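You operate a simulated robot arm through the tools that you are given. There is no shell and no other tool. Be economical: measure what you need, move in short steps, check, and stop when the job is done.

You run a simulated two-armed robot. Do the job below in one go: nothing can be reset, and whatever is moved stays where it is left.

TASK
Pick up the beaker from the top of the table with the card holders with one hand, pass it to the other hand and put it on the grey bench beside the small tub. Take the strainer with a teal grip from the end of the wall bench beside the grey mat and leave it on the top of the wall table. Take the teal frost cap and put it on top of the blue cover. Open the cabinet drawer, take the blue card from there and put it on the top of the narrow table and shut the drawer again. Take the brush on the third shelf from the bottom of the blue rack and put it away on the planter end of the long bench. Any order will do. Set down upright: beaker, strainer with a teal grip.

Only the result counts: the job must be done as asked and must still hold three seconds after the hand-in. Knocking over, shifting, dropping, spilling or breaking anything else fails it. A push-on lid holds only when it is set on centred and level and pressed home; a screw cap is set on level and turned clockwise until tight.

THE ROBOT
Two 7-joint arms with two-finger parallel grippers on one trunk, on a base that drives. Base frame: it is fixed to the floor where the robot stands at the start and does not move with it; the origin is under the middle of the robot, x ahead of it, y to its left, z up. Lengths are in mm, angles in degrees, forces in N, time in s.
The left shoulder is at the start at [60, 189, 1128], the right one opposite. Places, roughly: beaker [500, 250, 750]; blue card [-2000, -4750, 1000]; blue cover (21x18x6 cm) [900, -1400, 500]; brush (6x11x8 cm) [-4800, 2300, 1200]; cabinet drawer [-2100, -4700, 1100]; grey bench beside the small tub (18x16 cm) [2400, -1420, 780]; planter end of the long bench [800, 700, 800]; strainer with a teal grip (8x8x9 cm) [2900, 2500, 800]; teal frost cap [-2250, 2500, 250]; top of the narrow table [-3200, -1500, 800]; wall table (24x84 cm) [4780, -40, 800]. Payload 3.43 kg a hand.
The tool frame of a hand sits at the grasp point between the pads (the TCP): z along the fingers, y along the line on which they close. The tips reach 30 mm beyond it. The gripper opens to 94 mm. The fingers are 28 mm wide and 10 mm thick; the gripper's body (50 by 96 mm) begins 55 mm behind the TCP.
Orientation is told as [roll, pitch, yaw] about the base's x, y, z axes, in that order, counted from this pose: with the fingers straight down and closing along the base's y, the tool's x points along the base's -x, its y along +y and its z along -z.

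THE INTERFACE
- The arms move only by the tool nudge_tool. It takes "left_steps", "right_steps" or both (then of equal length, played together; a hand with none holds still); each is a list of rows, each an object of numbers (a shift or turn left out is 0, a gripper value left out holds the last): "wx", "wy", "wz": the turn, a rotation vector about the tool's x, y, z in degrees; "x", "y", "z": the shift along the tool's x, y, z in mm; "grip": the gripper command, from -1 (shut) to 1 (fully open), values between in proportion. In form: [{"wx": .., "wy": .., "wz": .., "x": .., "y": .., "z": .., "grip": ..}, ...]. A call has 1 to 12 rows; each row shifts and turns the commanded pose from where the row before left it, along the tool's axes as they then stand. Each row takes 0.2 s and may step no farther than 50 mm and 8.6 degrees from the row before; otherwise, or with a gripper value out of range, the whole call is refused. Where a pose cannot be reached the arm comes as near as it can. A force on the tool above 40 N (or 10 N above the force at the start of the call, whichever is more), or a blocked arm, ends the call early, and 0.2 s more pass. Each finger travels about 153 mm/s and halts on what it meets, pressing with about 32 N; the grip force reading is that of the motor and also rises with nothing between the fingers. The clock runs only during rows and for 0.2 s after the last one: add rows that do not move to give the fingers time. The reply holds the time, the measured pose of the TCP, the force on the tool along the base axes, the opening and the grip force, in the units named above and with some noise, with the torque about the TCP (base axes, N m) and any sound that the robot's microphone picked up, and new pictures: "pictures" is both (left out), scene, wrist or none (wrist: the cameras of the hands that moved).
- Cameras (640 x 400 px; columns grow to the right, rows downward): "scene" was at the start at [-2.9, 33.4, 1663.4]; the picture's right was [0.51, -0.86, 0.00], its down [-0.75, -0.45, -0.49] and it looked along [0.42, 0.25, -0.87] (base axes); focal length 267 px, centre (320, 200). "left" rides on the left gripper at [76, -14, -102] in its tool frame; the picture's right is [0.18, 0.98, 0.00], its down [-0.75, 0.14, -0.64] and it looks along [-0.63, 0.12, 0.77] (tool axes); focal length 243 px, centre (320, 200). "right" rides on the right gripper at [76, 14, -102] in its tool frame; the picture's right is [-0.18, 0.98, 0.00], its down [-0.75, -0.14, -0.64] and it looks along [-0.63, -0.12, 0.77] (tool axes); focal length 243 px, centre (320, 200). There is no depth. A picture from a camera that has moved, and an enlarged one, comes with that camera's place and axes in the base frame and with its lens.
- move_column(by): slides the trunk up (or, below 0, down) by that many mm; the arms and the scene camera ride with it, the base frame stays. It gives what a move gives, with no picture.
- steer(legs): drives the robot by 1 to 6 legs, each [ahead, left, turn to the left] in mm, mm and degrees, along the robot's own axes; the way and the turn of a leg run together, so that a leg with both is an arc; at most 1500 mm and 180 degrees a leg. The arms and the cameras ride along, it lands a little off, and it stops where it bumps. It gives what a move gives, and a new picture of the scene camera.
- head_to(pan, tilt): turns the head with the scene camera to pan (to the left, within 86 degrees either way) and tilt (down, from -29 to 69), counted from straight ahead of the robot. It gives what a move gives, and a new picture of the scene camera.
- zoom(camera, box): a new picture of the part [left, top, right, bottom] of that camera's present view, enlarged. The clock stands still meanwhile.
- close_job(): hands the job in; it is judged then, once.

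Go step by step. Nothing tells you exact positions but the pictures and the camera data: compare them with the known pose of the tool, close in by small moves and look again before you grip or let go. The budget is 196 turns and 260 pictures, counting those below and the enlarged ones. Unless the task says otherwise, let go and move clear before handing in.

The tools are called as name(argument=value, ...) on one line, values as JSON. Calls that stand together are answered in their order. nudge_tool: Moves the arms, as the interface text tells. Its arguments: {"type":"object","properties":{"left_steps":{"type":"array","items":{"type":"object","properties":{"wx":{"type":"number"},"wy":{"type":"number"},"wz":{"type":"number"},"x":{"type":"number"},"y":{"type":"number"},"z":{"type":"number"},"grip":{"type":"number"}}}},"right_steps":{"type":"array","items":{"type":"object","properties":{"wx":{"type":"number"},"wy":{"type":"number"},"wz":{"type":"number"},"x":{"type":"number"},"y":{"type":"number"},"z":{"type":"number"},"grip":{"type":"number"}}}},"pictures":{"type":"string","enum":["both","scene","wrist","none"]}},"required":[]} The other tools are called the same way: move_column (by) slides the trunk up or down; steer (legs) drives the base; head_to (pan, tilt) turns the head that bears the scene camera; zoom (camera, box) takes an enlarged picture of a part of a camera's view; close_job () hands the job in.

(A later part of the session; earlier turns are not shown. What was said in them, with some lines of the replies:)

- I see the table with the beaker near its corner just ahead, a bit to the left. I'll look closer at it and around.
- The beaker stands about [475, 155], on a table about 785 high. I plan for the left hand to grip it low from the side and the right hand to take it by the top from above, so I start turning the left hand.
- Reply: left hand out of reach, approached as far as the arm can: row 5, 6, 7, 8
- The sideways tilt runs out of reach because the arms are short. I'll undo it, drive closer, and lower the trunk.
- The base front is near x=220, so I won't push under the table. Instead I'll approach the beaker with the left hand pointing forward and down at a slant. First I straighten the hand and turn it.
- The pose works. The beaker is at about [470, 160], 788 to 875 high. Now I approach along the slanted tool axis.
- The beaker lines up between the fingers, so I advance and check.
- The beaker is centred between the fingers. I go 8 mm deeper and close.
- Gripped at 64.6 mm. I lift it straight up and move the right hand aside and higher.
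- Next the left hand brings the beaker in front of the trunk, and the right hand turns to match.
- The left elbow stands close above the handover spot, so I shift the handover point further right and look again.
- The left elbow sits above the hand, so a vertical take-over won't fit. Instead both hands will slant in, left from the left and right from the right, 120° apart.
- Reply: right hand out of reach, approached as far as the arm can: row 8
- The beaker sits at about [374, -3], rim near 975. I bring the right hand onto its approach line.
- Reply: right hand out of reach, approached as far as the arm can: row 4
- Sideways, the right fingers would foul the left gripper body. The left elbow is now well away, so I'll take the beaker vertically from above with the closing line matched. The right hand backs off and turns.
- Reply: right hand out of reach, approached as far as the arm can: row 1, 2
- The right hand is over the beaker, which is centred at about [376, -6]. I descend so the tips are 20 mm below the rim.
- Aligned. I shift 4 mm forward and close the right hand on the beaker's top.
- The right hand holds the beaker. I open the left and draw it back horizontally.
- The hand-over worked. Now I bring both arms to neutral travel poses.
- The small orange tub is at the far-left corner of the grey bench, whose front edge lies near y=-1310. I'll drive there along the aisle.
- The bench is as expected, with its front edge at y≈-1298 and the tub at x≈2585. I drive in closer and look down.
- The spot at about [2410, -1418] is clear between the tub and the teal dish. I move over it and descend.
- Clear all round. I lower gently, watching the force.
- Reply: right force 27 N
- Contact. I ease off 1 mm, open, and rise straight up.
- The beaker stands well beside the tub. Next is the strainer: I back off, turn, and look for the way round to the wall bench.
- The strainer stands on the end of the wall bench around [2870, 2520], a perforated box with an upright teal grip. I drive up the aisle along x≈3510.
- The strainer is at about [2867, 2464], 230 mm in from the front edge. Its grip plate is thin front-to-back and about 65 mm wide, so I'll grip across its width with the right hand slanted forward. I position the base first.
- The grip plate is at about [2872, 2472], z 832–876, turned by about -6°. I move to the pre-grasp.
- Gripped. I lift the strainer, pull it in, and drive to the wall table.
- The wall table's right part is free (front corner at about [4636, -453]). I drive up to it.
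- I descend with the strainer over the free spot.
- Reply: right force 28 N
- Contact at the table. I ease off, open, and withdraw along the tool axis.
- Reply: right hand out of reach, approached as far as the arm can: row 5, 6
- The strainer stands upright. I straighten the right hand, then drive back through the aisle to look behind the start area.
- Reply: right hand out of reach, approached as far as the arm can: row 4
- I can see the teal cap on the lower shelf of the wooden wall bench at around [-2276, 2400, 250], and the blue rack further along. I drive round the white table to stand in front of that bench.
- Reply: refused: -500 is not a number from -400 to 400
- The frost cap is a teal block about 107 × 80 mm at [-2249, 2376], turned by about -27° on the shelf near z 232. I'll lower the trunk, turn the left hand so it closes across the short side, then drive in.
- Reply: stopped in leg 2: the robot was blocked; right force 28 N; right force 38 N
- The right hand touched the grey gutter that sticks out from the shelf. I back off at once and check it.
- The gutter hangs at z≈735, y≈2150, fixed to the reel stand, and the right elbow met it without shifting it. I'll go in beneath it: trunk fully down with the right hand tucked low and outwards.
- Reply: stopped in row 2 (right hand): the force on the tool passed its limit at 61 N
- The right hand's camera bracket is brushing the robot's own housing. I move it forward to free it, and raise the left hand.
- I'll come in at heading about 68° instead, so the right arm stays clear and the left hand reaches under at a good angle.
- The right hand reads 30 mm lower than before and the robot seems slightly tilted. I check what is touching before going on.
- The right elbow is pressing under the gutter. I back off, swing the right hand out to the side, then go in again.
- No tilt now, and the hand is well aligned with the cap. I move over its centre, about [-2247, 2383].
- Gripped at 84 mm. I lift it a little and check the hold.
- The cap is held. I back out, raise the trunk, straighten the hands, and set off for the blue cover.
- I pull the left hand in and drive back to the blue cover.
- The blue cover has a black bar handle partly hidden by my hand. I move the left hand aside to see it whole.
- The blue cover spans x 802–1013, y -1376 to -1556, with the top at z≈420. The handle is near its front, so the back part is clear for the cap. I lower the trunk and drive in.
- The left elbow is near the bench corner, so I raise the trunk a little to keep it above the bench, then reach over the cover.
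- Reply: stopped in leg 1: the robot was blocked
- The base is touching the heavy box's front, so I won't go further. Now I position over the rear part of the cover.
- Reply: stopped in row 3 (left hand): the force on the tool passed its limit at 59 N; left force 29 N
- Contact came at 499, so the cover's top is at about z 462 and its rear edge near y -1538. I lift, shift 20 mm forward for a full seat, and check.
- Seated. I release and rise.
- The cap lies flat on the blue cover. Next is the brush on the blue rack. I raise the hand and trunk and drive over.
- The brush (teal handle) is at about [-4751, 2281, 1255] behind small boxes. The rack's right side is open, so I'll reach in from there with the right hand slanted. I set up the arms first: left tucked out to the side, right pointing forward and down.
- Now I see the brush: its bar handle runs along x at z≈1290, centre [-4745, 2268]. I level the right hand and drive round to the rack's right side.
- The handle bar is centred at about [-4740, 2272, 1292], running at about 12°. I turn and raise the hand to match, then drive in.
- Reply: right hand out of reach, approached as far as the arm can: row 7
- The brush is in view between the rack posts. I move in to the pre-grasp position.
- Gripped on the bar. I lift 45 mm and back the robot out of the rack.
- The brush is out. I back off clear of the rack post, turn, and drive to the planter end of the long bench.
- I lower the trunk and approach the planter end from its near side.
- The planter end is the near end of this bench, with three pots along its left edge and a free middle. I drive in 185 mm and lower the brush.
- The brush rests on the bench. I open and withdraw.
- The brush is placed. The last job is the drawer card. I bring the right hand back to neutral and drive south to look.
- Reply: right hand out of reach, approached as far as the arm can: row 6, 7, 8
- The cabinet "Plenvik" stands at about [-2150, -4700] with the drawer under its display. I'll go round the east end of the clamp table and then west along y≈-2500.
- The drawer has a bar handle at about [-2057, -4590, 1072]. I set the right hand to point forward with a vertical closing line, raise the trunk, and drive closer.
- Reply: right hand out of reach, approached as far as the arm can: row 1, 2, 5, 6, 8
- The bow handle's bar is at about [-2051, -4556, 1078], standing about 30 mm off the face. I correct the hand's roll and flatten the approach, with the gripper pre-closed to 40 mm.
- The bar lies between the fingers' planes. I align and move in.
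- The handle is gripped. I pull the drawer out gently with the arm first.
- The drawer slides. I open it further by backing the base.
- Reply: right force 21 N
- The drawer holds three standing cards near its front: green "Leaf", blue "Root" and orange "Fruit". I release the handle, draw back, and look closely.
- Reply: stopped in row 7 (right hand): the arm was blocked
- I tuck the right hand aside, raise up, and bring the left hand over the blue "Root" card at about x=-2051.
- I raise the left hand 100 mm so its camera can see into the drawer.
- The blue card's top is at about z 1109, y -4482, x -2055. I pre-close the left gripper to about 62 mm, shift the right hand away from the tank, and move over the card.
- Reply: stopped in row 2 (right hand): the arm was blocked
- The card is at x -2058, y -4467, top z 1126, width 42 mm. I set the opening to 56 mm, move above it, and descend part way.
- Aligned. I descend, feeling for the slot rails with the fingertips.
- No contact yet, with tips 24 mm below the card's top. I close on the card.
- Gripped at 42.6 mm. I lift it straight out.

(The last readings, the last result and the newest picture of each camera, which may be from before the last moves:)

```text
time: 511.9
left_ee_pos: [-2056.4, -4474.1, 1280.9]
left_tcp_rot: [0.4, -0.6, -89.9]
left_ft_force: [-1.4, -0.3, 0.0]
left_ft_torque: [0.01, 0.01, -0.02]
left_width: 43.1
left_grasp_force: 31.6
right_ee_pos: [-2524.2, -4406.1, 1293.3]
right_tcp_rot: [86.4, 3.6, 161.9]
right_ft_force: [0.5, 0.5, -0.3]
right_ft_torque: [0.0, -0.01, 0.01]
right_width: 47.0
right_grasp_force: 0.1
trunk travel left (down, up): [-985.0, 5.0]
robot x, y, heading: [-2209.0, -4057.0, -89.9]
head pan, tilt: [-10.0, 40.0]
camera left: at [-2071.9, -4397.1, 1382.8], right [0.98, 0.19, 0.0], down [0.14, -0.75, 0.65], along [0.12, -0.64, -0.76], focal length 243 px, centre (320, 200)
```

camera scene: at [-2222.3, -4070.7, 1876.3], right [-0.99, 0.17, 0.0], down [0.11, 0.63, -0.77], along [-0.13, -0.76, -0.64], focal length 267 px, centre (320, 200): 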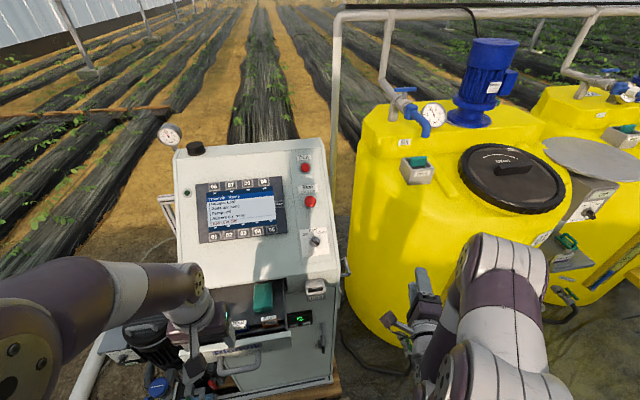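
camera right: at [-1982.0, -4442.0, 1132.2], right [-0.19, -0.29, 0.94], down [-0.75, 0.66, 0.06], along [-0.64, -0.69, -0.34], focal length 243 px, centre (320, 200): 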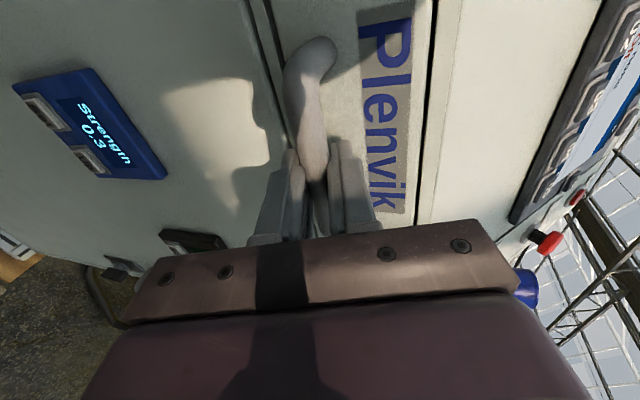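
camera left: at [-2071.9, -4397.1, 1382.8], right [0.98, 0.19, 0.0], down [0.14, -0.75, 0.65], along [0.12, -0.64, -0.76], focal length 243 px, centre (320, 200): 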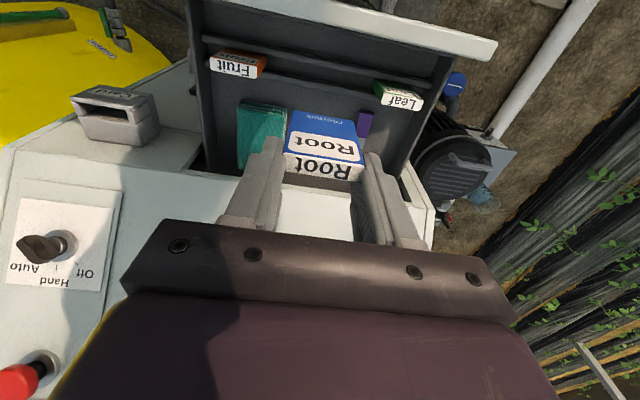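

The blue card is out and the other cards are undisturbed. I back off, lower the trunk, tuck the left hand with the card, and set the right hand to push the drawer shut.

steer(legs=[[-330, 0, 0]])

move_column(by=-170)

nudge_tool(right_steps=[{"z": 40}, {"z": 40}, {"wx": 4.7, "wy": 6, "wz": -1.6}, {"wx": 4.7, "wy": 6, "wz": -1.6}, {"wx": 4.7, "wy": 6, "wz": -1.6}, {"x": 39}, {"x": 39}, {"x": 39}, {"x": 39}, {"x": 39}, {}], left_steps=[{"x": 40}, {"x": 40}, {"x": 30}, {"y": 30}, {}, {}, {}, {}, {}, {}, {}], pictures="scene")

```text
time: 514.1
left_ee_pos: [-2057.1, -4144.3, 1280.2]
left_tcp_rot: [0.3, -0.5, -89.6]
left_ft_force: [0.5, 0.0, -0.1]
left_ft_torque: [0.03, -0.01, 0.04]
left_width: 42.7
left_grasp_force: 31.5
right_ee_pos: [-2525.4, -4077.8, 1293.2]
right_tcp_rot: [86.2, 3.7, 162.0]
right_ft_force: [0.5, -0.5, 0.7]
right_ft_torque: [-0.05, -0.02, 0.02]
right_width: 47.1
right_grasp_force: 0.0
trunk travel left (down, up): [-985.0, 5.0]
robot x, y, heading: [-2209.4, -3730.1, -89.9]
head pan, tilt: [-10.0, 40.0]
camera scene: at [-2223.4, -3758.4, 1876.0], right [-0.99, 0.17, 0.0], down [0.11, 0.64, -0.76], along [-0.13, -0.75, -0.64], focal length 267 px, centre (320, 200)
```

scene: 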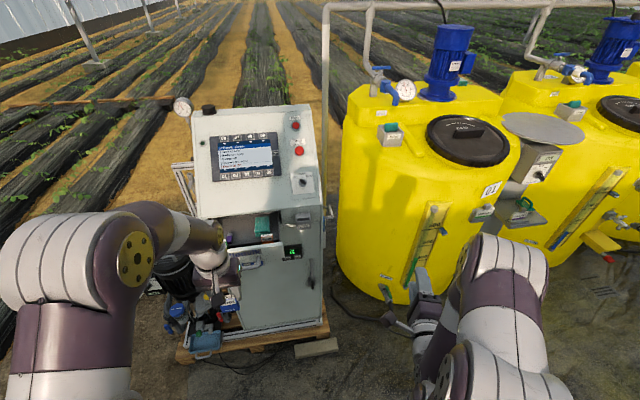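

```text
time: 516.0
left_ee_pos: [-2057.1, -4143.4, 1110.9]
left_tcp_rot: [0.3, -0.4, -89.6]
left_ft_force: [0.9, 0.5, 0.2]
left_ft_torque: [-0.01, -0.02, 0.0]
left_width: 42.6
left_grasp_force: 31.8
right_ee_pos: [-2525.7, -4076.9, 1124.1]
right_tcp_rot: [86.4, 3.7, 162.0]
right_ft_force: [0.4, -0.3, 0.3]
right_ft_torque: [0.0, 0.03, 0.02]
right_width: 47.2
right_grasp_force: 0.1
trunk travel left (down, up): [-815.0, 175.0]
robot x, y, heading: [-2208.7, -3729.2, -89.8]
head pan, tilt: [-10.0, 40.0]
```

```text
time: 518.4
left_ee_pos: [-2028.2, -4033.5, 1110.9]
left_tcp_rot: [0.4, -0.5, -89.7]
left_ft_force: [-0.3, 0.0, 0.1]
left_ft_torque: [0.0, 0.0, -0.01]
left_width: 42.5
left_grasp_force: 31.9
right_ee_pos: [-2357.0, -4149.9, 1126.4]
right_tcp_rot: [73.0, 2.3, -179.5]
right_ft_force: [0.6, -0.1, 0.4]
right_ft_torque: [0.03, -0.01, 0.02]
right_width: 47.2
right_grasp_force: 0.1
trunk travel left (down, up): [-815.0, 175.0]
robot x, y, heading: [-2208.5, -3729.6, -89.8]
head pan, tilt: [-10.0, 40.0]
camera scene: at [-2224.7, -3755.0, 1706.1], right [-0.99, 0.17, 0.0], down [0.11, 0.63, -0.77], along [-0.13, -0.75, -0.64], focal length 267 px, centre (320, 200)
```

scene: 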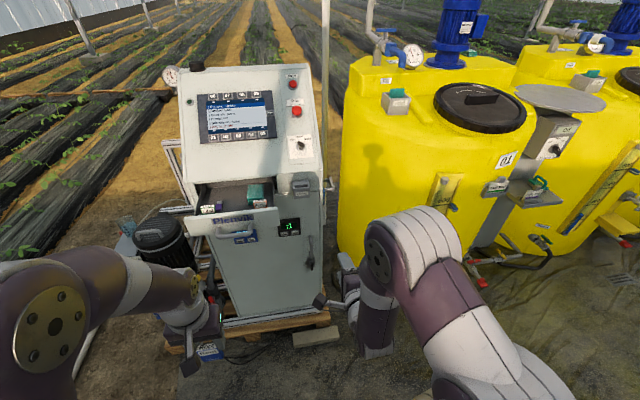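

steer(legs=[[0, 298, 0], [185, 0, 0]])

nudge_tool(right_steps=[{"grip": -1}, {"grip": -1}, {"grip": -1}], pictures="wrist")

zoom(camera="scene", box=[240, 190, 440, 315])

```text
time: 521.6
left_ee_pos: [-1727.1, -4217.5, 1110.0]
left_tcp_rot: [0.3, -0.6, -89.6]
left_ft_force: [0.3, 0.4, 0.3]
left_ft_torque: [-0.02, -0.04, 0.04]
left_width: 42.6
left_grasp_force: 32.4
right_ee_pos: [-2055.1, -4334.7, 1126.4]
right_tcp_rot: [73.1, 2.3, -179.5]
right_ft_force: [0.3, -0.3, 0.3]
right_ft_torque: [0.0, 0.01, 0.0]
right_width: 47.1
right_grasp_force: 0.0
trunk travel left (down, up): [-815.0, 175.0]
robot x, y, heading: [-1907.3, -3915.2, -89.5]
head pan, tilt: [-10.0, 40.0]
camera scene: at [-1923.5, -3939.5, 1706.2], right [-0.99, 0.17, 0.0], down [0.11, 0.63, -0.77], along [-0.13, -0.76, -0.64], focal length 267 px, centre (320, 200)
```

scene: 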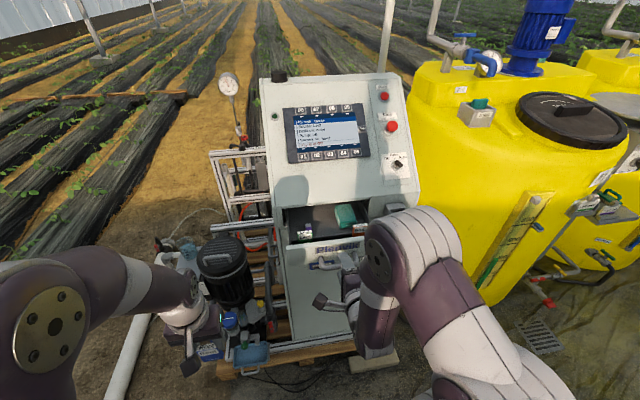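

```text
time: 522.4
left_ee_pos: [-1726.7, -4219.4, 1109.5]
left_tcp_rot: [0.3, -0.4, -89.8]
left_ft_force: [0.3, -0.6, 0.0]
left_ft_torque: [0.01, -0.03, 0.01]
left_width: 43.0
left_grasp_force: 32.3
right_ee_pos: [-2055.2, -4335.9, 1125.4]
right_tcp_rot: [73.0, 2.1, -179.4]
right_ft_force: [0.1, -0.1, -0.4]
right_ft_torque: [-0.04, -0.04, -0.03]
right_width: 0.2
right_grasp_force: 32.5
trunk travel left (down, up): [-815.0, 175.0]
robot x, y, heading: [-1909.6, -3914.3, -90.1]
head pan, tilt: [-10.0, 40.0]
camera right: at [-1982.5, -4241.6, 1172.8], right [-0.22, -0.29, 0.93], down [-0.76, 0.65, 0.02], along [-0.61, -0.71, -0.36], focal length 243 px, centre (320, 200)
```

right: 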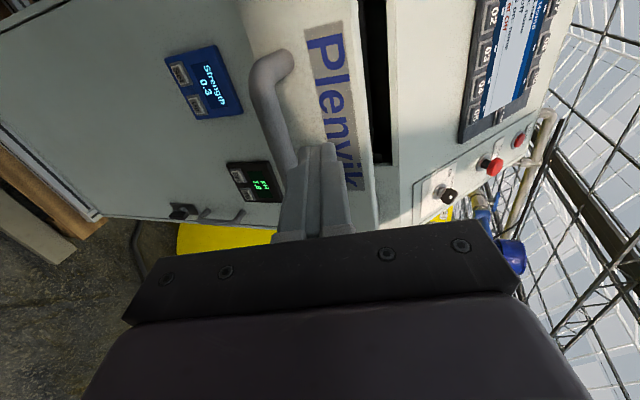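

```text
3.20 times, centred on (340, 252) of scene
camera zoom: at [-1923.3, -3941.6, 1706.1], right [-0.99, 0.17, 0.0], down [0.11, 0.63, -0.77], along [-0.13, -0.75, -0.64], focal length 854 px, centre (256, 32)
```

zoom: 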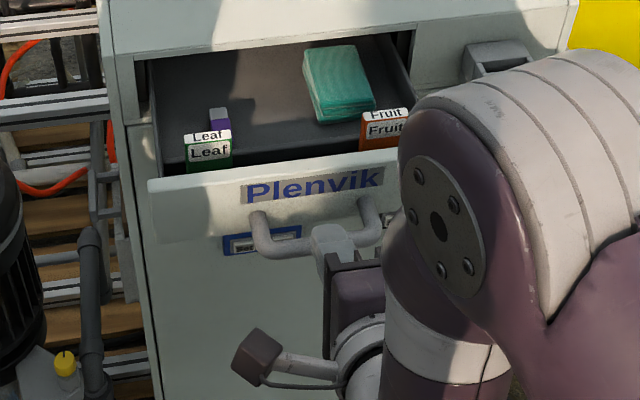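

The closed fingertips face the drawer front above the handle. I push by driving forward, then finish with the arm.

steer(legs=[[160, 0, 0]])

nudge_tool(right_steps=[{"z": 14.3, "y": 4.4}, {"z": 14.3, "y": 4.4}, {"z": 9.5, "y": 2.9}, {"z": 4.8, "y": 1.5}, {"z": 4.8, "y": 1.5}, {"z": 4.8, "y": 1.5}, {"z": 4.8, "y": 1.5}], pictures="wrist")

```text
time: 523.8
left_ee_pos: [-1727.2, -4376.4, 1110.5]
left_tcp_rot: [0.3, -0.6, -89.8]
left_ft_force: [-0.5, -0.1, 0.3]
left_ft_torque: [-0.04, -0.01, 0.03]
left_width: 42.8
left_grasp_force: 31.9
right_ee_pos: [-2056.2, -4491.7, 1126.1]
right_tcp_rot: [73.0, 2.2, -179.3]
right_ft_force: [-0.7, 0.2, 0.8]
right_ft_torque: [-0.02, 0.03, 0.0]
right_width: 0.1
right_grasp_force: 32.0
trunk travel left (down, up): [-815.0, 175.0]
robot x, y, heading: [-1906.9, -4073.1, -90.0]
head pan, tilt: [-10.0, 40.0]
camera scene: at [-1922.7, -4096.5, 1706.2], right [-0.99, 0.17, 0.0], down [0.11, 0.63, -0.77], along [-0.13, -0.76, -0.64], focal length 267 px, centre (320, 200)
```

scene: 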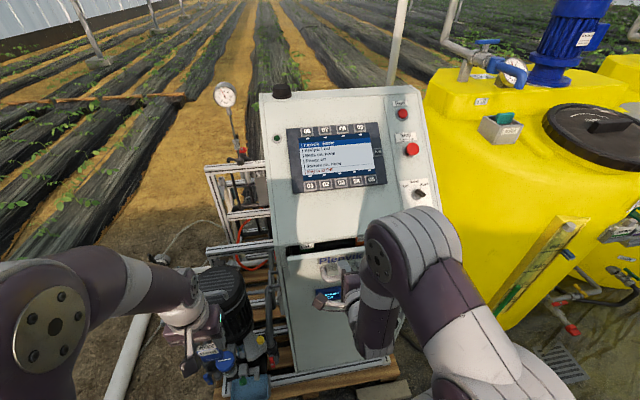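

```text
time: 525.4
left_ee_pos: [-1726.6, -4374.9, 1111.5]
left_tcp_rot: [0.3, -0.6, -89.6]
left_ft_force: [-0.1, -0.2, -0.5]
left_ft_torque: [0.02, -0.02, 0.03]
left_width: 42.5
left_grasp_force: 31.8
right_ee_pos: [-2055.9, -4550.8, 1126.6]
right_tcp_rot: [73.1, 2.2, -179.5]
right_ft_force: [1.1, 11.5, 2.7]
right_ft_torque: [-0.09, 0.02, -0.1]
right_width: 0.3
right_grasp_force: 32.1
trunk travel left (down, up): [-815.0, 175.0]
robot x, y, heading: [-1907.3, -4075.4, -89.6]
head pan, tilt: [-10.0, 40.0]
camera right: at [-1981.7, -4456.1, 1173.5], right [-0.22, -0.29, 0.93], down [-0.76, 0.65, 0.02], along [-0.61, -0.71, -0.36], focal length 243 px, centre (320, 200)
```

right: 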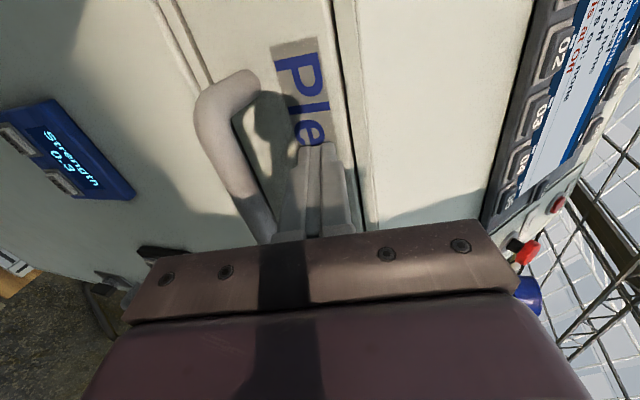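

nudge_tool(right_steps=[{"z": 3, "y": 0.9}, {"z": 3, "y": 0.9}, {"z": 3, "y": 0.9}, {"z": 3, "y": 0.9}, {}], pictures="wrist")

zoom(camera="scene", box=[260, 200, 460, 325])

```text
time: 526.2
left_ee_pos: [-1725.0, -4369.4, 1111.6]
left_tcp_rot: [0.2, -0.9, -89.8]
left_ft_force: [0.4, -0.3, -0.6]
left_ft_torque: [-0.04, 0.02, 0.0]
left_width: 42.8
left_grasp_force: 32.0
right_ee_pos: [-2054.3, -4550.1, 1127.3]
right_tcp_rot: [72.9, 2.1, -179.4]
right_ft_force: [0.8, 26.5, 12.9]
right_ft_torque: [-0.4, 0.04, -0.17]
right_width: 0.1
right_grasp_force: 31.6
trunk travel left (down, up): [-815.0, 175.0]
robot x, y, heading: [-1906.8, -4074.4, -89.8]
head pan, tilt: [-10.0, 40.0]
stopped in row 3 (right hand): the force on the tool passed its limit at 42 N (the readings are from after the stop); the commanded pose is now the measured one
camera right: at [-1981.6, -4456.6, 1173.6], right [-0.22, -0.29, 0.93], down [-0.76, 0.65, 0.03], along [-0.61, -0.7, -0.36], focal length 243 px, centre (320, 200)
```

right: 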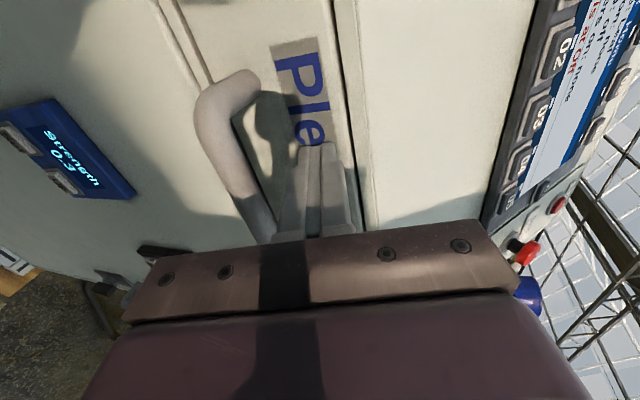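

```text
3.20 times, centred on (360, 262) of scene
camera zoom: at [-1921.7, -4087.4, 1706.7], right [-0.99, 0.17, 0.0], down [0.11, 0.63, -0.77], along [-0.13, -0.76, -0.64], focal length 854 px, centre (192, 0)
```

zoom: 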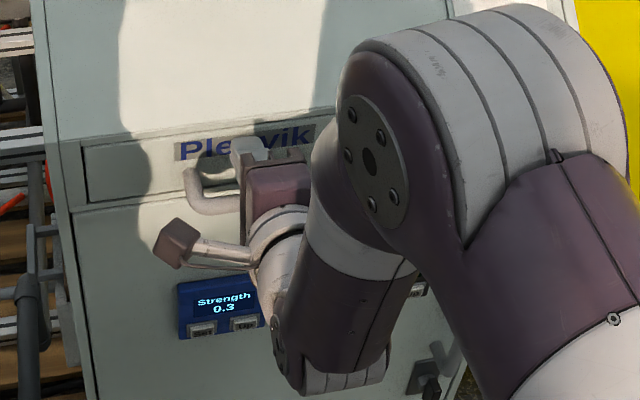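

The drawer is fully shut and flush. I retract and drive back round to the narrow table with the card.

nudge_tool(right_steps=[{"z": -20}, {"z": -40}, {}], pictures="none")

steer(legs=[[-790, 0, 0], [-790, 0, 0], [0, 930, 0], [0, 930, 0], [-960, 0, 0], [-960, 0, 0]])

steer(legs=[[0, -1350, 0], [0, -1350, 0]])

head_to(pan=0, tilt=35)

```text
time: 527.0
left_ee_pos: [-1727.5, -4377.1, 1109.4]
left_tcp_rot: [0.3, -0.5, -89.8]
left_ft_force: [0.0, -0.7, -0.6]
left_ft_torque: [0.01, 0.01, 0.01]
left_width: 42.7
left_grasp_force: 32.3
right_ee_pos: [-2055.3, -4501.1, 1141.5]
right_tcp_rot: [72.5, 2.2, -179.4]
right_ft_force: [0.1, -0.5, -0.5]
right_ft_torque: [-0.02, -0.04, 0.01]
right_width: 0.0
right_grasp_force: 31.8
trunk travel left (down, up): [-815.0, 175.0]
robot x, y, heading: [-1908.6, -4074.0, -89.7]
head pan, tilt: [-10.0, 40.0]
```

```text
time: 553.3
left_ee_pos: [67.2, -820.1, 1109.4]
left_tcp_rot: [0.3, -0.5, -88.4]
left_ft_force: [0.0, 0.0, -0.1]
left_ft_torque: [0.02, 0.0, 0.05]
left_width: 42.8
left_grasp_force: 32.5
right_ee_pos: [-258.1, -952.1, 1140.9]
right_tcp_rot: [72.6, 2.1, -178.1]
right_ft_force: [-0.2, -0.2, -0.3]
right_ft_torque: [0.01, 0.0, -0.02]
right_width: 0.1
right_grasp_force: 32.0
trunk travel left (down, up): [-815.0, 175.0]
robot x, y, heading: [-116.9, -525.7, -88.4]
head pan, tilt: [-10.0, 40.0]
camera scene: at [-134.3, -546.5, 1706.1], right [-0.99, 0.15, 0.0], down [0.09, 0.64, -0.77], along [-0.11, -0.76, -0.64], focal length 267 px, centre (320, 200)
```

scene: 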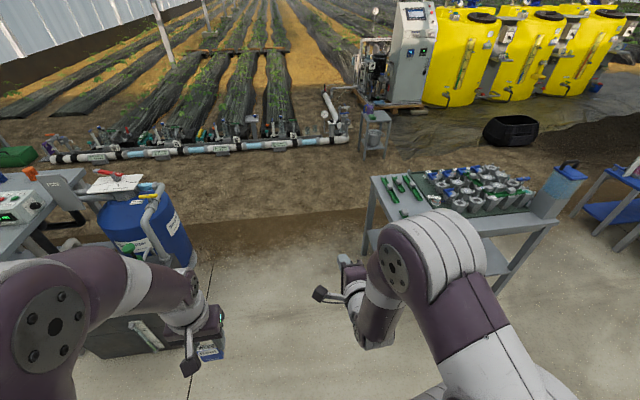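

```text
time: 566.1
left_ee_pos: [-2567.1, -943.2, 1109.7]
left_tcp_rot: [0.2, -0.5, -87.4]
left_ft_force: [0.8, 0.4, -0.2]
left_ft_torque: [-0.04, 0.0, -0.01]
left_width: 42.4
left_grasp_force: 31.9
right_ee_pos: [-2890.3, -1080.6, 1143.1]
right_tcp_rot: [72.4, 2.1, -177.2]
right_ft_force: [0.0, -0.9, 0.3]
right_ft_torque: [0.01, 0.0, 0.03]
right_width: 0.0
right_grasp_force: 32.0
trunk travel left (down, up): [-815.0, 175.0]
robot x, y, heading: [-2759.6, -649.0, -87.1]
head pan, tilt: [-10.0, 40.0]
camera scene: at [-2773.4, -673.1, 1706.1], right [-0.99, 0.13, 0.0], down [0.08, 0.64, -0.77], along [-0.1, -0.76, -0.64], focal length 267 px, centre (320, 200)
```

scene: 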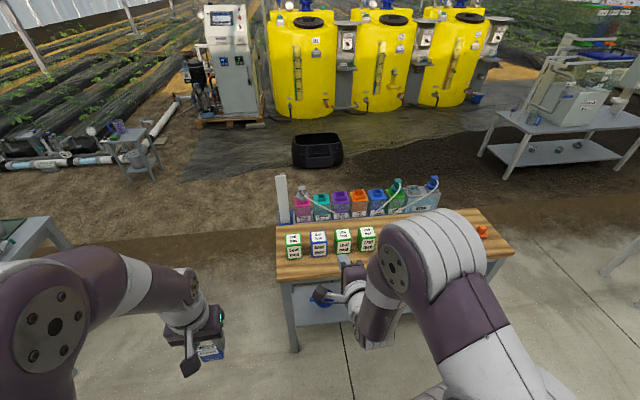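

```text
time: 566.9
left_ee_pos: [-2566.5, -944.1, 1109.7]
left_tcp_rot: [0.2, -0.5, -87.5]
left_ft_force: [0.0, 0.4, -1.4]
left_ft_torque: [-0.01, 0.02, -0.02]
left_width: 42.5
left_grasp_force: 32.1
right_ee_pos: [-2890.6, -1079.3, 1141.6]
right_tcp_rot: [72.5, 2.0, -177.2]
right_ft_force: [1.2, 0.5, 0.0]
right_ft_torque: [0.04, 0.02, 0.02]
right_width: 0.0
right_grasp_force: 31.9
trunk travel left (down, up): [-815.0, 175.0]
robot x, y, heading: [-2758.7, -647.7, -87.4]
head pan, tilt: [0.0, 35.0]
camera scene: at [-2759.0, -676.8, 1713.6], right [-1.0, -0.04, 0.0], down [-0.03, 0.57, -0.82], along [0.04, -0.82, -0.57], focal length 267 px, centre (320, 200)
```

scene: 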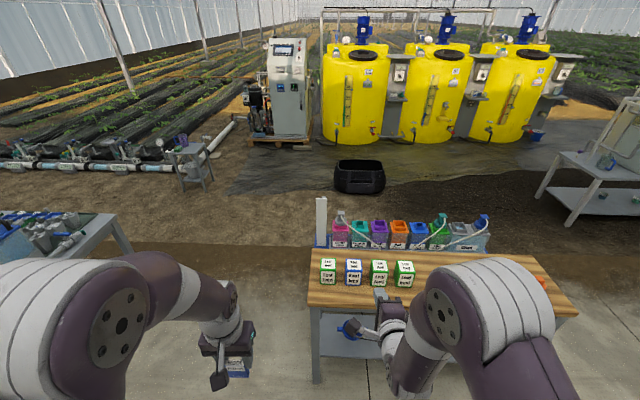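

nudge_tool(right_steps=[{"z": -30}, {"x": -40}, {"x": -40}, {"x": -40}, {"x": -40}], pictures="none")

steer(legs=[[0, -500, -2.6]])

head_to(pan=0, tilt=45)

```text
time: 568.0
left_ee_pos: [-2567.0, -945.2, 1110.6]
left_tcp_rot: [0.4, -0.5, -87.4]
left_ft_force: [-0.8, -0.4, -0.1]
left_ft_torque: [0.04, -0.01, -0.03]
left_width: 42.6
left_grasp_force: 32.2
right_ee_pos: [-3052.8, -1061.0, 1143.9]
right_tcp_rot: [72.5, 2.2, -177.1]
right_ft_force: [-0.4, 0.2, 0.3]
right_ft_torque: [-0.01, -0.03, 0.07]
right_width: 0.0
right_grasp_force: 32.3
trunk travel left (down, up): [-815.0, 175.0]
robot x, y, heading: [-2761.3, -646.7, -87.3]
head pan, tilt: [0.0, 35.0]
```

```text
time: 571.0
left_ee_pos: [-3077.2, -963.2, 1110.5]
left_tcp_rot: [0.3, -0.4, -89.8]
left_ft_force: [1.4, 0.5, 0.2]
left_ft_torque: [-0.02, -0.03, 0.02]
left_width: 42.9
left_grasp_force: 32.1
right_ee_pos: [-3565.7, -1060.6, 1144.1]
right_tcp_rot: [72.5, 2.1, -179.5]
right_ft_force: [-0.6, -0.1, 0.2]
right_ft_torque: [0.02, 0.0, 0.02]
right_width: 0.0
right_grasp_force: 32.3
trunk travel left (down, up): [-815.0, 175.0]
robot x, y, heading: [-3262.8, -660.8, -89.7]
head pan, tilt: [0.0, 35.0]
camera scene: at [-3258.2, -689.2, 1713.7], right [-1.0, 0.0, 0.0], down [0.0, 0.57, -0.82], along [0.0, -0.82, -0.57], focal length 267 px, centre (320, 200)
```

scene: 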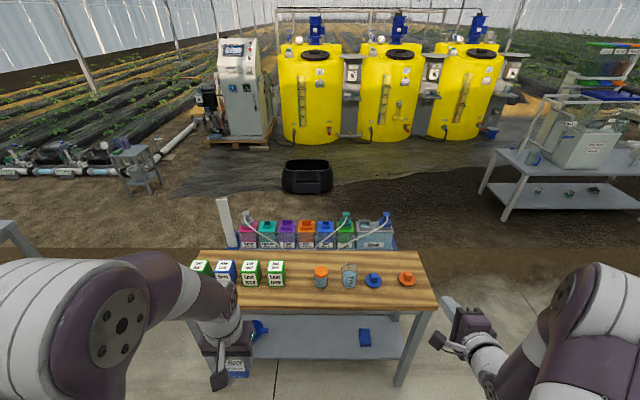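

```text
time: 571.7
left_ee_pos: [-3077.7, -962.2, 1110.7]
left_tcp_rot: [0.3, -0.5, -89.7]
left_ft_force: [0.4, 0.6, -0.6]
left_ft_torque: [0.03, 0.01, -0.02]
left_width: 42.5
left_grasp_force: 31.9
right_ee_pos: [-3567.1, -1060.1, 1143.3]
right_tcp_rot: [72.6, 2.2, -179.4]
right_ft_force: [0.1, -0.2, -0.4]
right_ft_torque: [0.03, -0.01, 0.01]
right_width: 0.2
right_grasp_force: 32.0
trunk travel left (down, up): [-815.0, 175.0]
robot x, y, heading: [-3258.6, -660.5, -89.5]
head pan, tilt: [0.0, 45.0]
camera scene: at [-3259.5, -682.5, 1698.9], right [-1.0, 0.0, 0.0], down [0.0, 0.71, -0.71], along [0.0, -0.71, -0.71], focal length 267 px, centre (320, 200)
```

scene: 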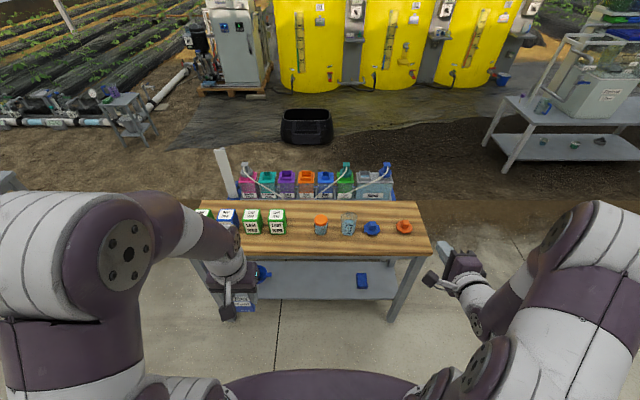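

The narrow table has a free front strip and a gap around x=-3178 between the boxes and jars. I drive up and bring the card over it.

steer(legs=[[0, -100, -0.4], [320, 0, 0]])

nudge_tool(left_steps=[{"x": -30, "z": 30}, {"x": -30, "z": 40}, {"z": 40}, {}], pictures="both")

```text
time: 574.6
left_ee_pos: [-3178.6, -1287.5, 1110.3]
left_tcp_rot: [0.3, -0.3, -90.0]
left_ft_force: [0.4, -0.8, 0.1]
left_ft_torque: [-0.01, 0.0, 0.02]
left_width: 42.6
left_grasp_force: 32.4
right_ee_pos: [-3667.8, -1381.5, 1145.5]
right_tcp_rot: [72.5, 2.0, -179.8]
right_ft_force: [-0.1, 0.6, 0.1]
right_ft_torque: [-0.01, -0.01, 0.03]
right_width: 0.0
right_grasp_force: 31.8
trunk travel left (down, up): [-815.0, 175.0]
robot x, y, heading: [-3359.7, -983.5, -90.3]
head pan, tilt: [0.0, 45.0]
camera scene: at [-3357.8, -1005.5, 1698.9], right [-1.0, 0.0, 0.0], down [0.0, 0.71, -0.71], along [0.0, -0.71, -0.71], focal length 267 px, centre (320, 200)
```

scene: 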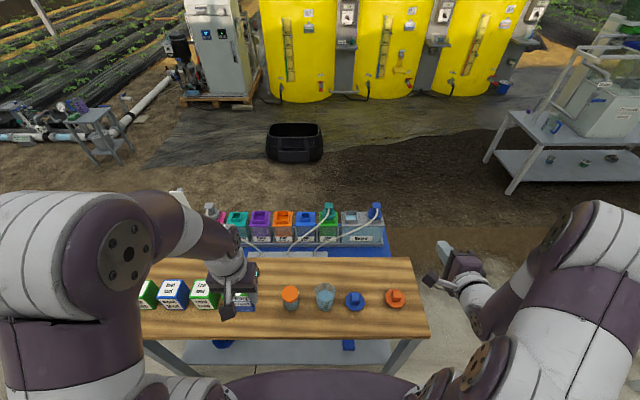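

```text
time: 575.6
left_ee_pos: [-3178.3, -1349.9, 998.5]
left_tcp_rot: [0.4, -0.5, -90.0]
left_ft_force: [0.2, 0.9, -0.4]
left_ft_torque: [-0.03, 0.0, 0.03]
left_width: 42.9
left_grasp_force: 32.3
right_ee_pos: [-3668.1, -1380.5, 1144.5]
right_tcp_rot: [72.5, 2.1, -179.9]
right_ft_force: [-0.2, 0.4, 0.0]
right_ft_torque: [-0.01, 0.0, -0.02]
right_width: 0.0
right_grasp_force: 32.1
trunk travel left (down, up): [-815.0, 175.0]
robot x, y, heading: [-3359.3, -982.4, -90.2]
head pan, tilt: [0.0, 45.0]
camera scene: at [-3357.8, -1005.7, 1698.9], right [-1.0, 0.0, 0.0], down [0.0, 0.71, -0.71], along [0.0, -0.71, -0.71], focal length 267 px, centre (320, 200)
camera left: at [-3193.2, -1272.1, 1101.9], right [0.98, 0.18, 0.0], down [0.14, -0.75, 0.65], along [0.12, -0.64, -0.76], focal length 243 px, centre (320, 200)
```

scene: 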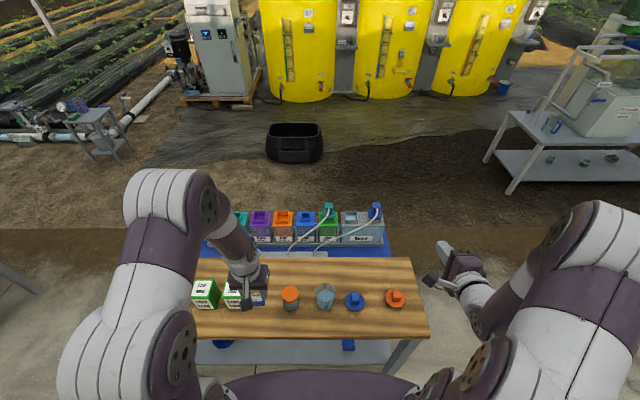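
left: 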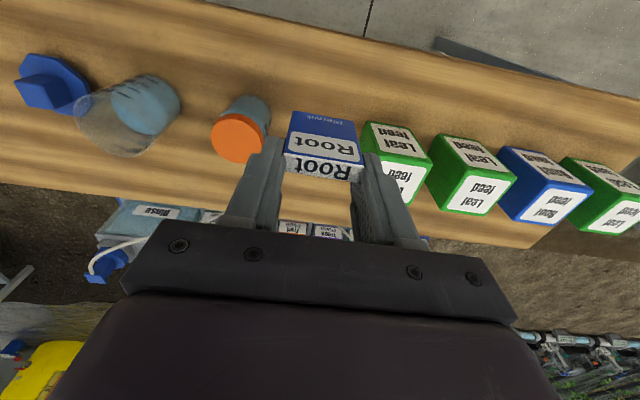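

nudge_tool(left_steps=[{"x": 10}, {"z": 40}, {"z": 35}, {"z": 20}, {}], pictures="wrist")

zoom(camera="scene", box=[170, 230, 330, 330])

```text
time: 576.8
left_ee_pos: [-3178.2, -1339.7, 906.6]
left_tcp_rot: [0.3, -0.5, -90.1]
left_ft_force: [0.6, -1.1, -0.7]
left_ft_torque: [-0.02, -0.01, -0.01]
left_width: 42.6
left_grasp_force: 31.8
right_ee_pos: [-3668.3, -1382.9, 1143.8]
right_tcp_rot: [72.6, 2.1, -179.8]
right_ft_force: [0.7, -0.8, -0.4]
right_ft_torque: [0.01, 0.02, -0.01]
right_width: 0.0
right_grasp_force: 32.3
trunk travel left (down, up): [-815.0, 175.0]
robot x, y, heading: [-3358.3, -982.7, -90.4]
head pan, tilt: [0.0, 45.0]
camera left: at [-3192.1, -1262.4, 1007.8], right [0.98, 0.18, 0.0], down [0.14, -0.75, 0.65], along [0.12, -0.64, -0.76], focal length 243 px, centre (320, 200)
```

left: 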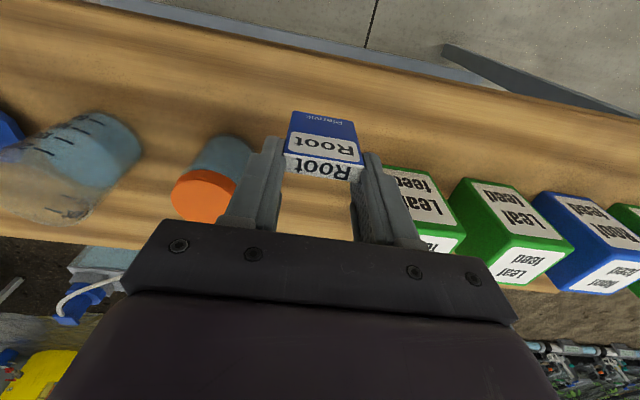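

```text
4.00 times, centred on (250, 280) of scene
camera zoom: at [-3357.7, -1006.8, 1698.8], right [-1.0, 0.0, 0.0], down [0.0, 0.71, -0.71], along [0.0, -0.71, -0.71], focal length 1068 px, centre (600, -120)
```

zoom: 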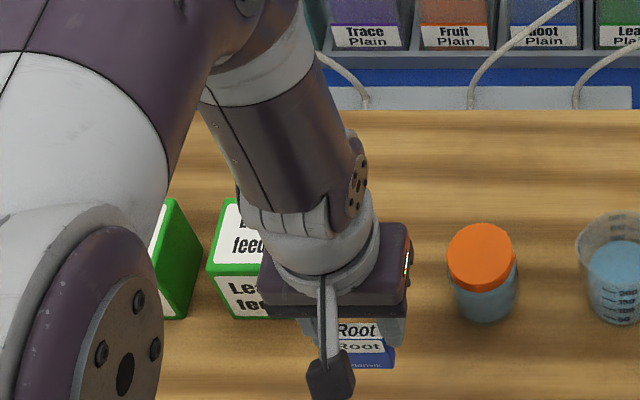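

nudge_tool(left_steps=[{"z": 10}, {"z": 8}, {"z": 5}, {"z": 4}, {"z": 3}, {"z": 3}, {"z": 3}, {"z": 2}, {}], pictures="none")

```text
time: 578.8
left_ee_pos: [-3176.9, -1340.0, 866.2]
left_tcp_rot: [0.3, -0.5, -90.1]
left_ft_force: [-0.8, 0.4, 0.7]
left_ft_torque: [-0.01, -0.01, 0.01]
left_width: 42.7
left_grasp_force: 32.2
right_ee_pos: [-3668.6, -1380.5, 1143.7]
right_tcp_rot: [72.6, 2.1, -179.8]
right_ft_force: [1.0, 0.1, -0.2]
right_ft_torque: [0.0, 0.01, -0.01]
right_width: 0.2
right_grasp_force: 32.0
trunk travel left (down, up): [-815.0, 175.0]
robot x, y, heading: [-3358.5, -985.6, -90.2]
head pan, tilt: [0.0, 45.0]
```

nudge_tool(left_steps=[{"z": 3}, {"z": 3}, {"z": 3}, {"z": 2}, {"z": 2}, {"z": 2}, {}], pictures="wrist")

```text
time: 580.4
left_ee_pos: [-3176.3, -1339.9, 852.4]
left_tcp_rot: [0.3, -0.5, -90.0]
left_ft_force: [0.7, -0.5, -0.4]
left_ft_torque: [-0.01, 0.04, 0.0]
left_width: 42.5
left_grasp_force: 32.3
right_ee_pos: [-3668.2, -1381.8, 1143.5]
right_tcp_rot: [72.5, 2.1, -179.8]
right_ft_force: [0.4, -1.2, 0.2]
right_ft_torque: [-0.01, -0.04, -0.03]
right_width: 0.0
right_grasp_force: 31.5
trunk travel left (down, up): [-815.0, 175.0]
robot x, y, heading: [-3361.7, -986.8, -90.1]
head pan, tilt: [0.0, 45.0]
camera left: at [-3191.2, -1263.5, 954.7], right [0.98, 0.18, 0.0], down [0.14, -0.75, 0.65], along [0.12, -0.64, -0.76], focal length 243 px, centre (320, 200)
```

left: 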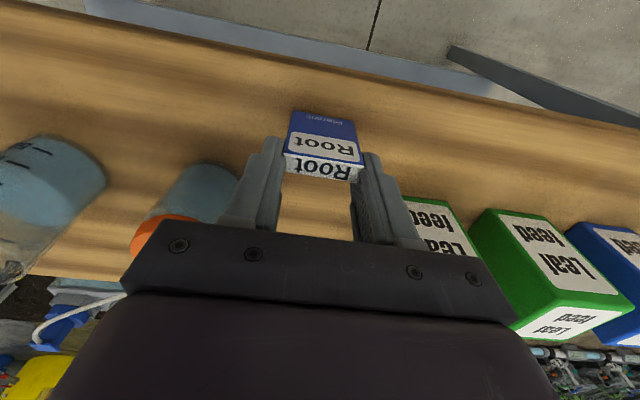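

nudge_tool(left_steps=[{"z": 3}, {"z": 3}, {"z": 2}, {"z": 2}, {"z": 2}, {"z": 2}, {"z": 2}, {}], pictures="none")

```text
time: 581.5
left_ee_pos: [-3176.8, -1339.8, 843.8]
left_tcp_rot: [0.3, -0.8, -89.9]
left_ft_force: [0.7, 6.8, 31.5]
left_ft_torque: [0.7, 0.22, 0.0]
left_width: 42.6
left_grasp_force: 32.0
right_ee_pos: [-3668.4, -1379.1, 1143.2]
right_tcp_rot: [72.6, 2.2, -179.8]
right_ft_force: [-0.5, 0.5, 0.3]
right_ft_torque: [-0.01, 0.01, 0.01]
right_width: 0.1
right_grasp_force: 31.9
trunk travel left (down, up): [-815.0, 175.0]
robot x, y, heading: [-3358.7, -985.9, -90.2]
head pan, tilt: [0.0, 45.0]
stopped in row 5 (left hand): the force on the tool passed its limit at 45 N (the readings are from after the stop); the commanded pose is now the measured one
```

Contact with the table. I ease up slightly, open to about 64 mm, and rise.

nudge_tool(left_steps=[{"z": -1}, {"grip": 0.1}, {"grip": 0.36}, {"grip": 0.36}, {"grip": 0.36}, {"z": -15}, {"z": -30}, {"z": -40}, {"z": -40}, {}], pictures="wrist")

zoom(camera="left", box=[200, 0, 440, 200])

```text
time: 583.7
left_ee_pos: [-3178.2, -1340.6, 968.7]
left_tcp_rot: [0.3, -0.7, -90.1]
left_ft_force: [0.6, 0.5, 0.2]
left_ft_torque: [-0.02, 0.0, -0.01]
left_width: 63.8
left_grasp_force: 0.1
right_ee_pos: [-3668.1, -1382.4, 1144.3]
right_tcp_rot: [72.5, 2.1, -179.8]
right_ft_force: [0.3, -0.3, 0.7]
right_ft_torque: [-0.01, -0.05, 0.0]
right_width: 0.0
right_grasp_force: 32.9
trunk travel left (down, up): [-815.0, 175.0]
robot x, y, heading: [-3358.3, -984.1, -90.1]
head pan, tilt: [0.0, 45.0]
camera left: at [-3193.3, -1263.2, 1069.9], right [0.98, 0.18, 0.0], down [0.14, -0.75, 0.65], along [0.12, -0.64, -0.76], focal length 243 px, centre (320, 200)
```

left: 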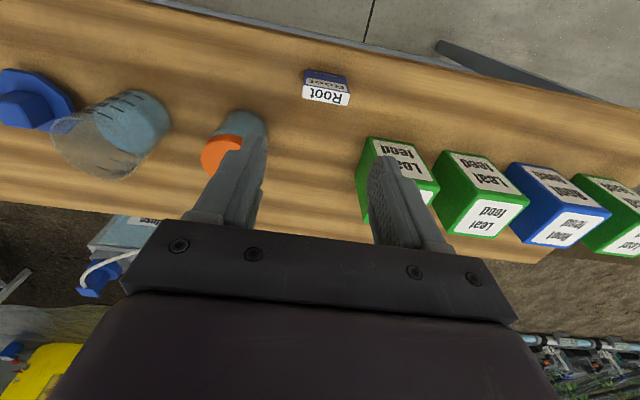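

```text
2.00 times, centred on (320, 100) of left
camera zoom: at [-3193.3, -1263.2, 1069.9], right [0.98, 0.18, 0.0], down [0.14, -0.75, 0.65], along [0.12, -0.64, -0.76], focal length 485 px, centre (320, 400)
```

zoom: 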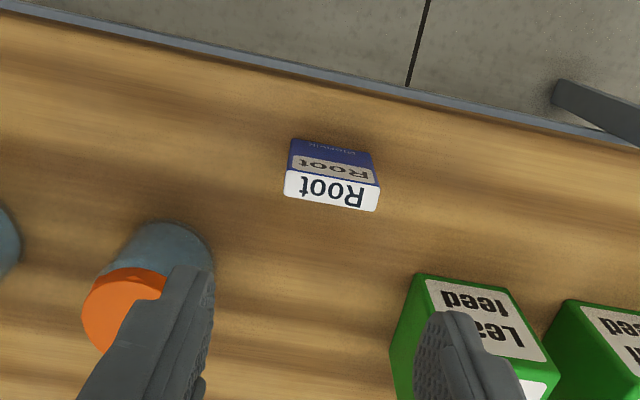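

The blue card stands on the narrow table, clear of everything. I back away and hand in.

steer(legs=[[-350, 0, 0]])

zoom(camera="scene", box=[170, 170, 450, 345])

```text
time: 586.0
left_ee_pos: [-3179.3, -996.3, 967.9]
left_tcp_rot: [0.2, -0.8, -90.4]
left_ft_force: [0.3, 0.3, -0.4]
left_ft_torque: [0.0, 0.01, 0.02]
left_width: 64.0
left_grasp_force: 0.1
right_ee_pos: [-3669.4, -1033.7, 1144.6]
right_tcp_rot: [72.5, 2.1, 179.9]
right_ft_force: [-0.1, 0.7, -1.3]
right_ft_torque: [-0.01, -0.03, 0.01]
right_width: 0.0
right_grasp_force: 32.2
trunk travel left (down, up): [-815.0, 175.0]
robot x, y, heading: [-3355.5, -635.7, -90.5]
head pan, tilt: [0.0, 45.0]
camera scene: at [-3355.8, -661.1, 1698.8], right [-1.0, 0.01, 0.0], down [0.01, 0.71, -0.71], along [-0.01, -0.71, -0.71], focal length 267 px, centre (320, 200)
```

scene: 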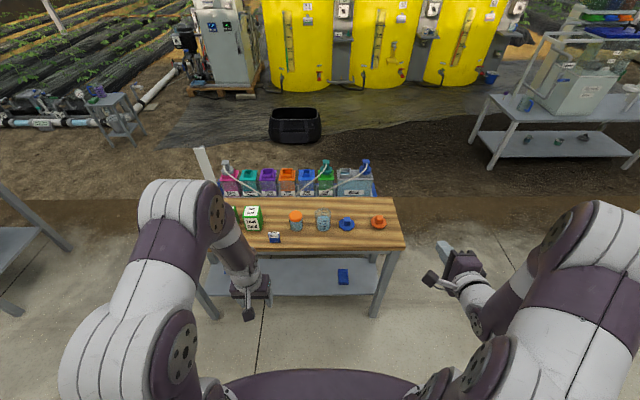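

```text
2.29 times, centred on (310, 258) of scene
camera zoom: at [-3355.8, -661.1, 1698.8], right [-1.0, 0.01, 0.0], down [0.01, 0.71, -0.71], along [-0.01, -0.71, -0.71], focal length 610 px, centre (343, 69)
```

zoom: 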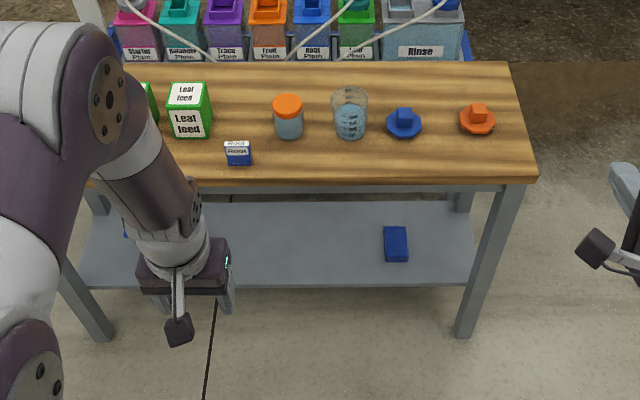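

All five placements are done and the drawer is shut, so I hand in the job.

close_job()

```text
The job is handed in.
```

I finished all five tasks and handed the job in. I don't have the judge's result yet.

- **Beaker:** picked up with the left hand, passed in the air to the right, and set upright on the grey bench beside the small tub.
- **Strainer:** set upright on the right-hand part of the wall table.
- **Frost cap:** lies flat on the blue cover, behind its handle.
- **Blue card:** the "Root" card from the cabinet drawer, now standing on the narrow table. The drawer is pushed shut and the other cards are in place.
- **Brush:** set down at the planter end of the long bench.

The robot bumped two things along the way. The right arm met the gutter on the reel stand twice while I was reaching for the cap, and the base touched the front of the box under the blue cover. Neither looked shifted afterwards in the pictures, but I did not measure their positions.
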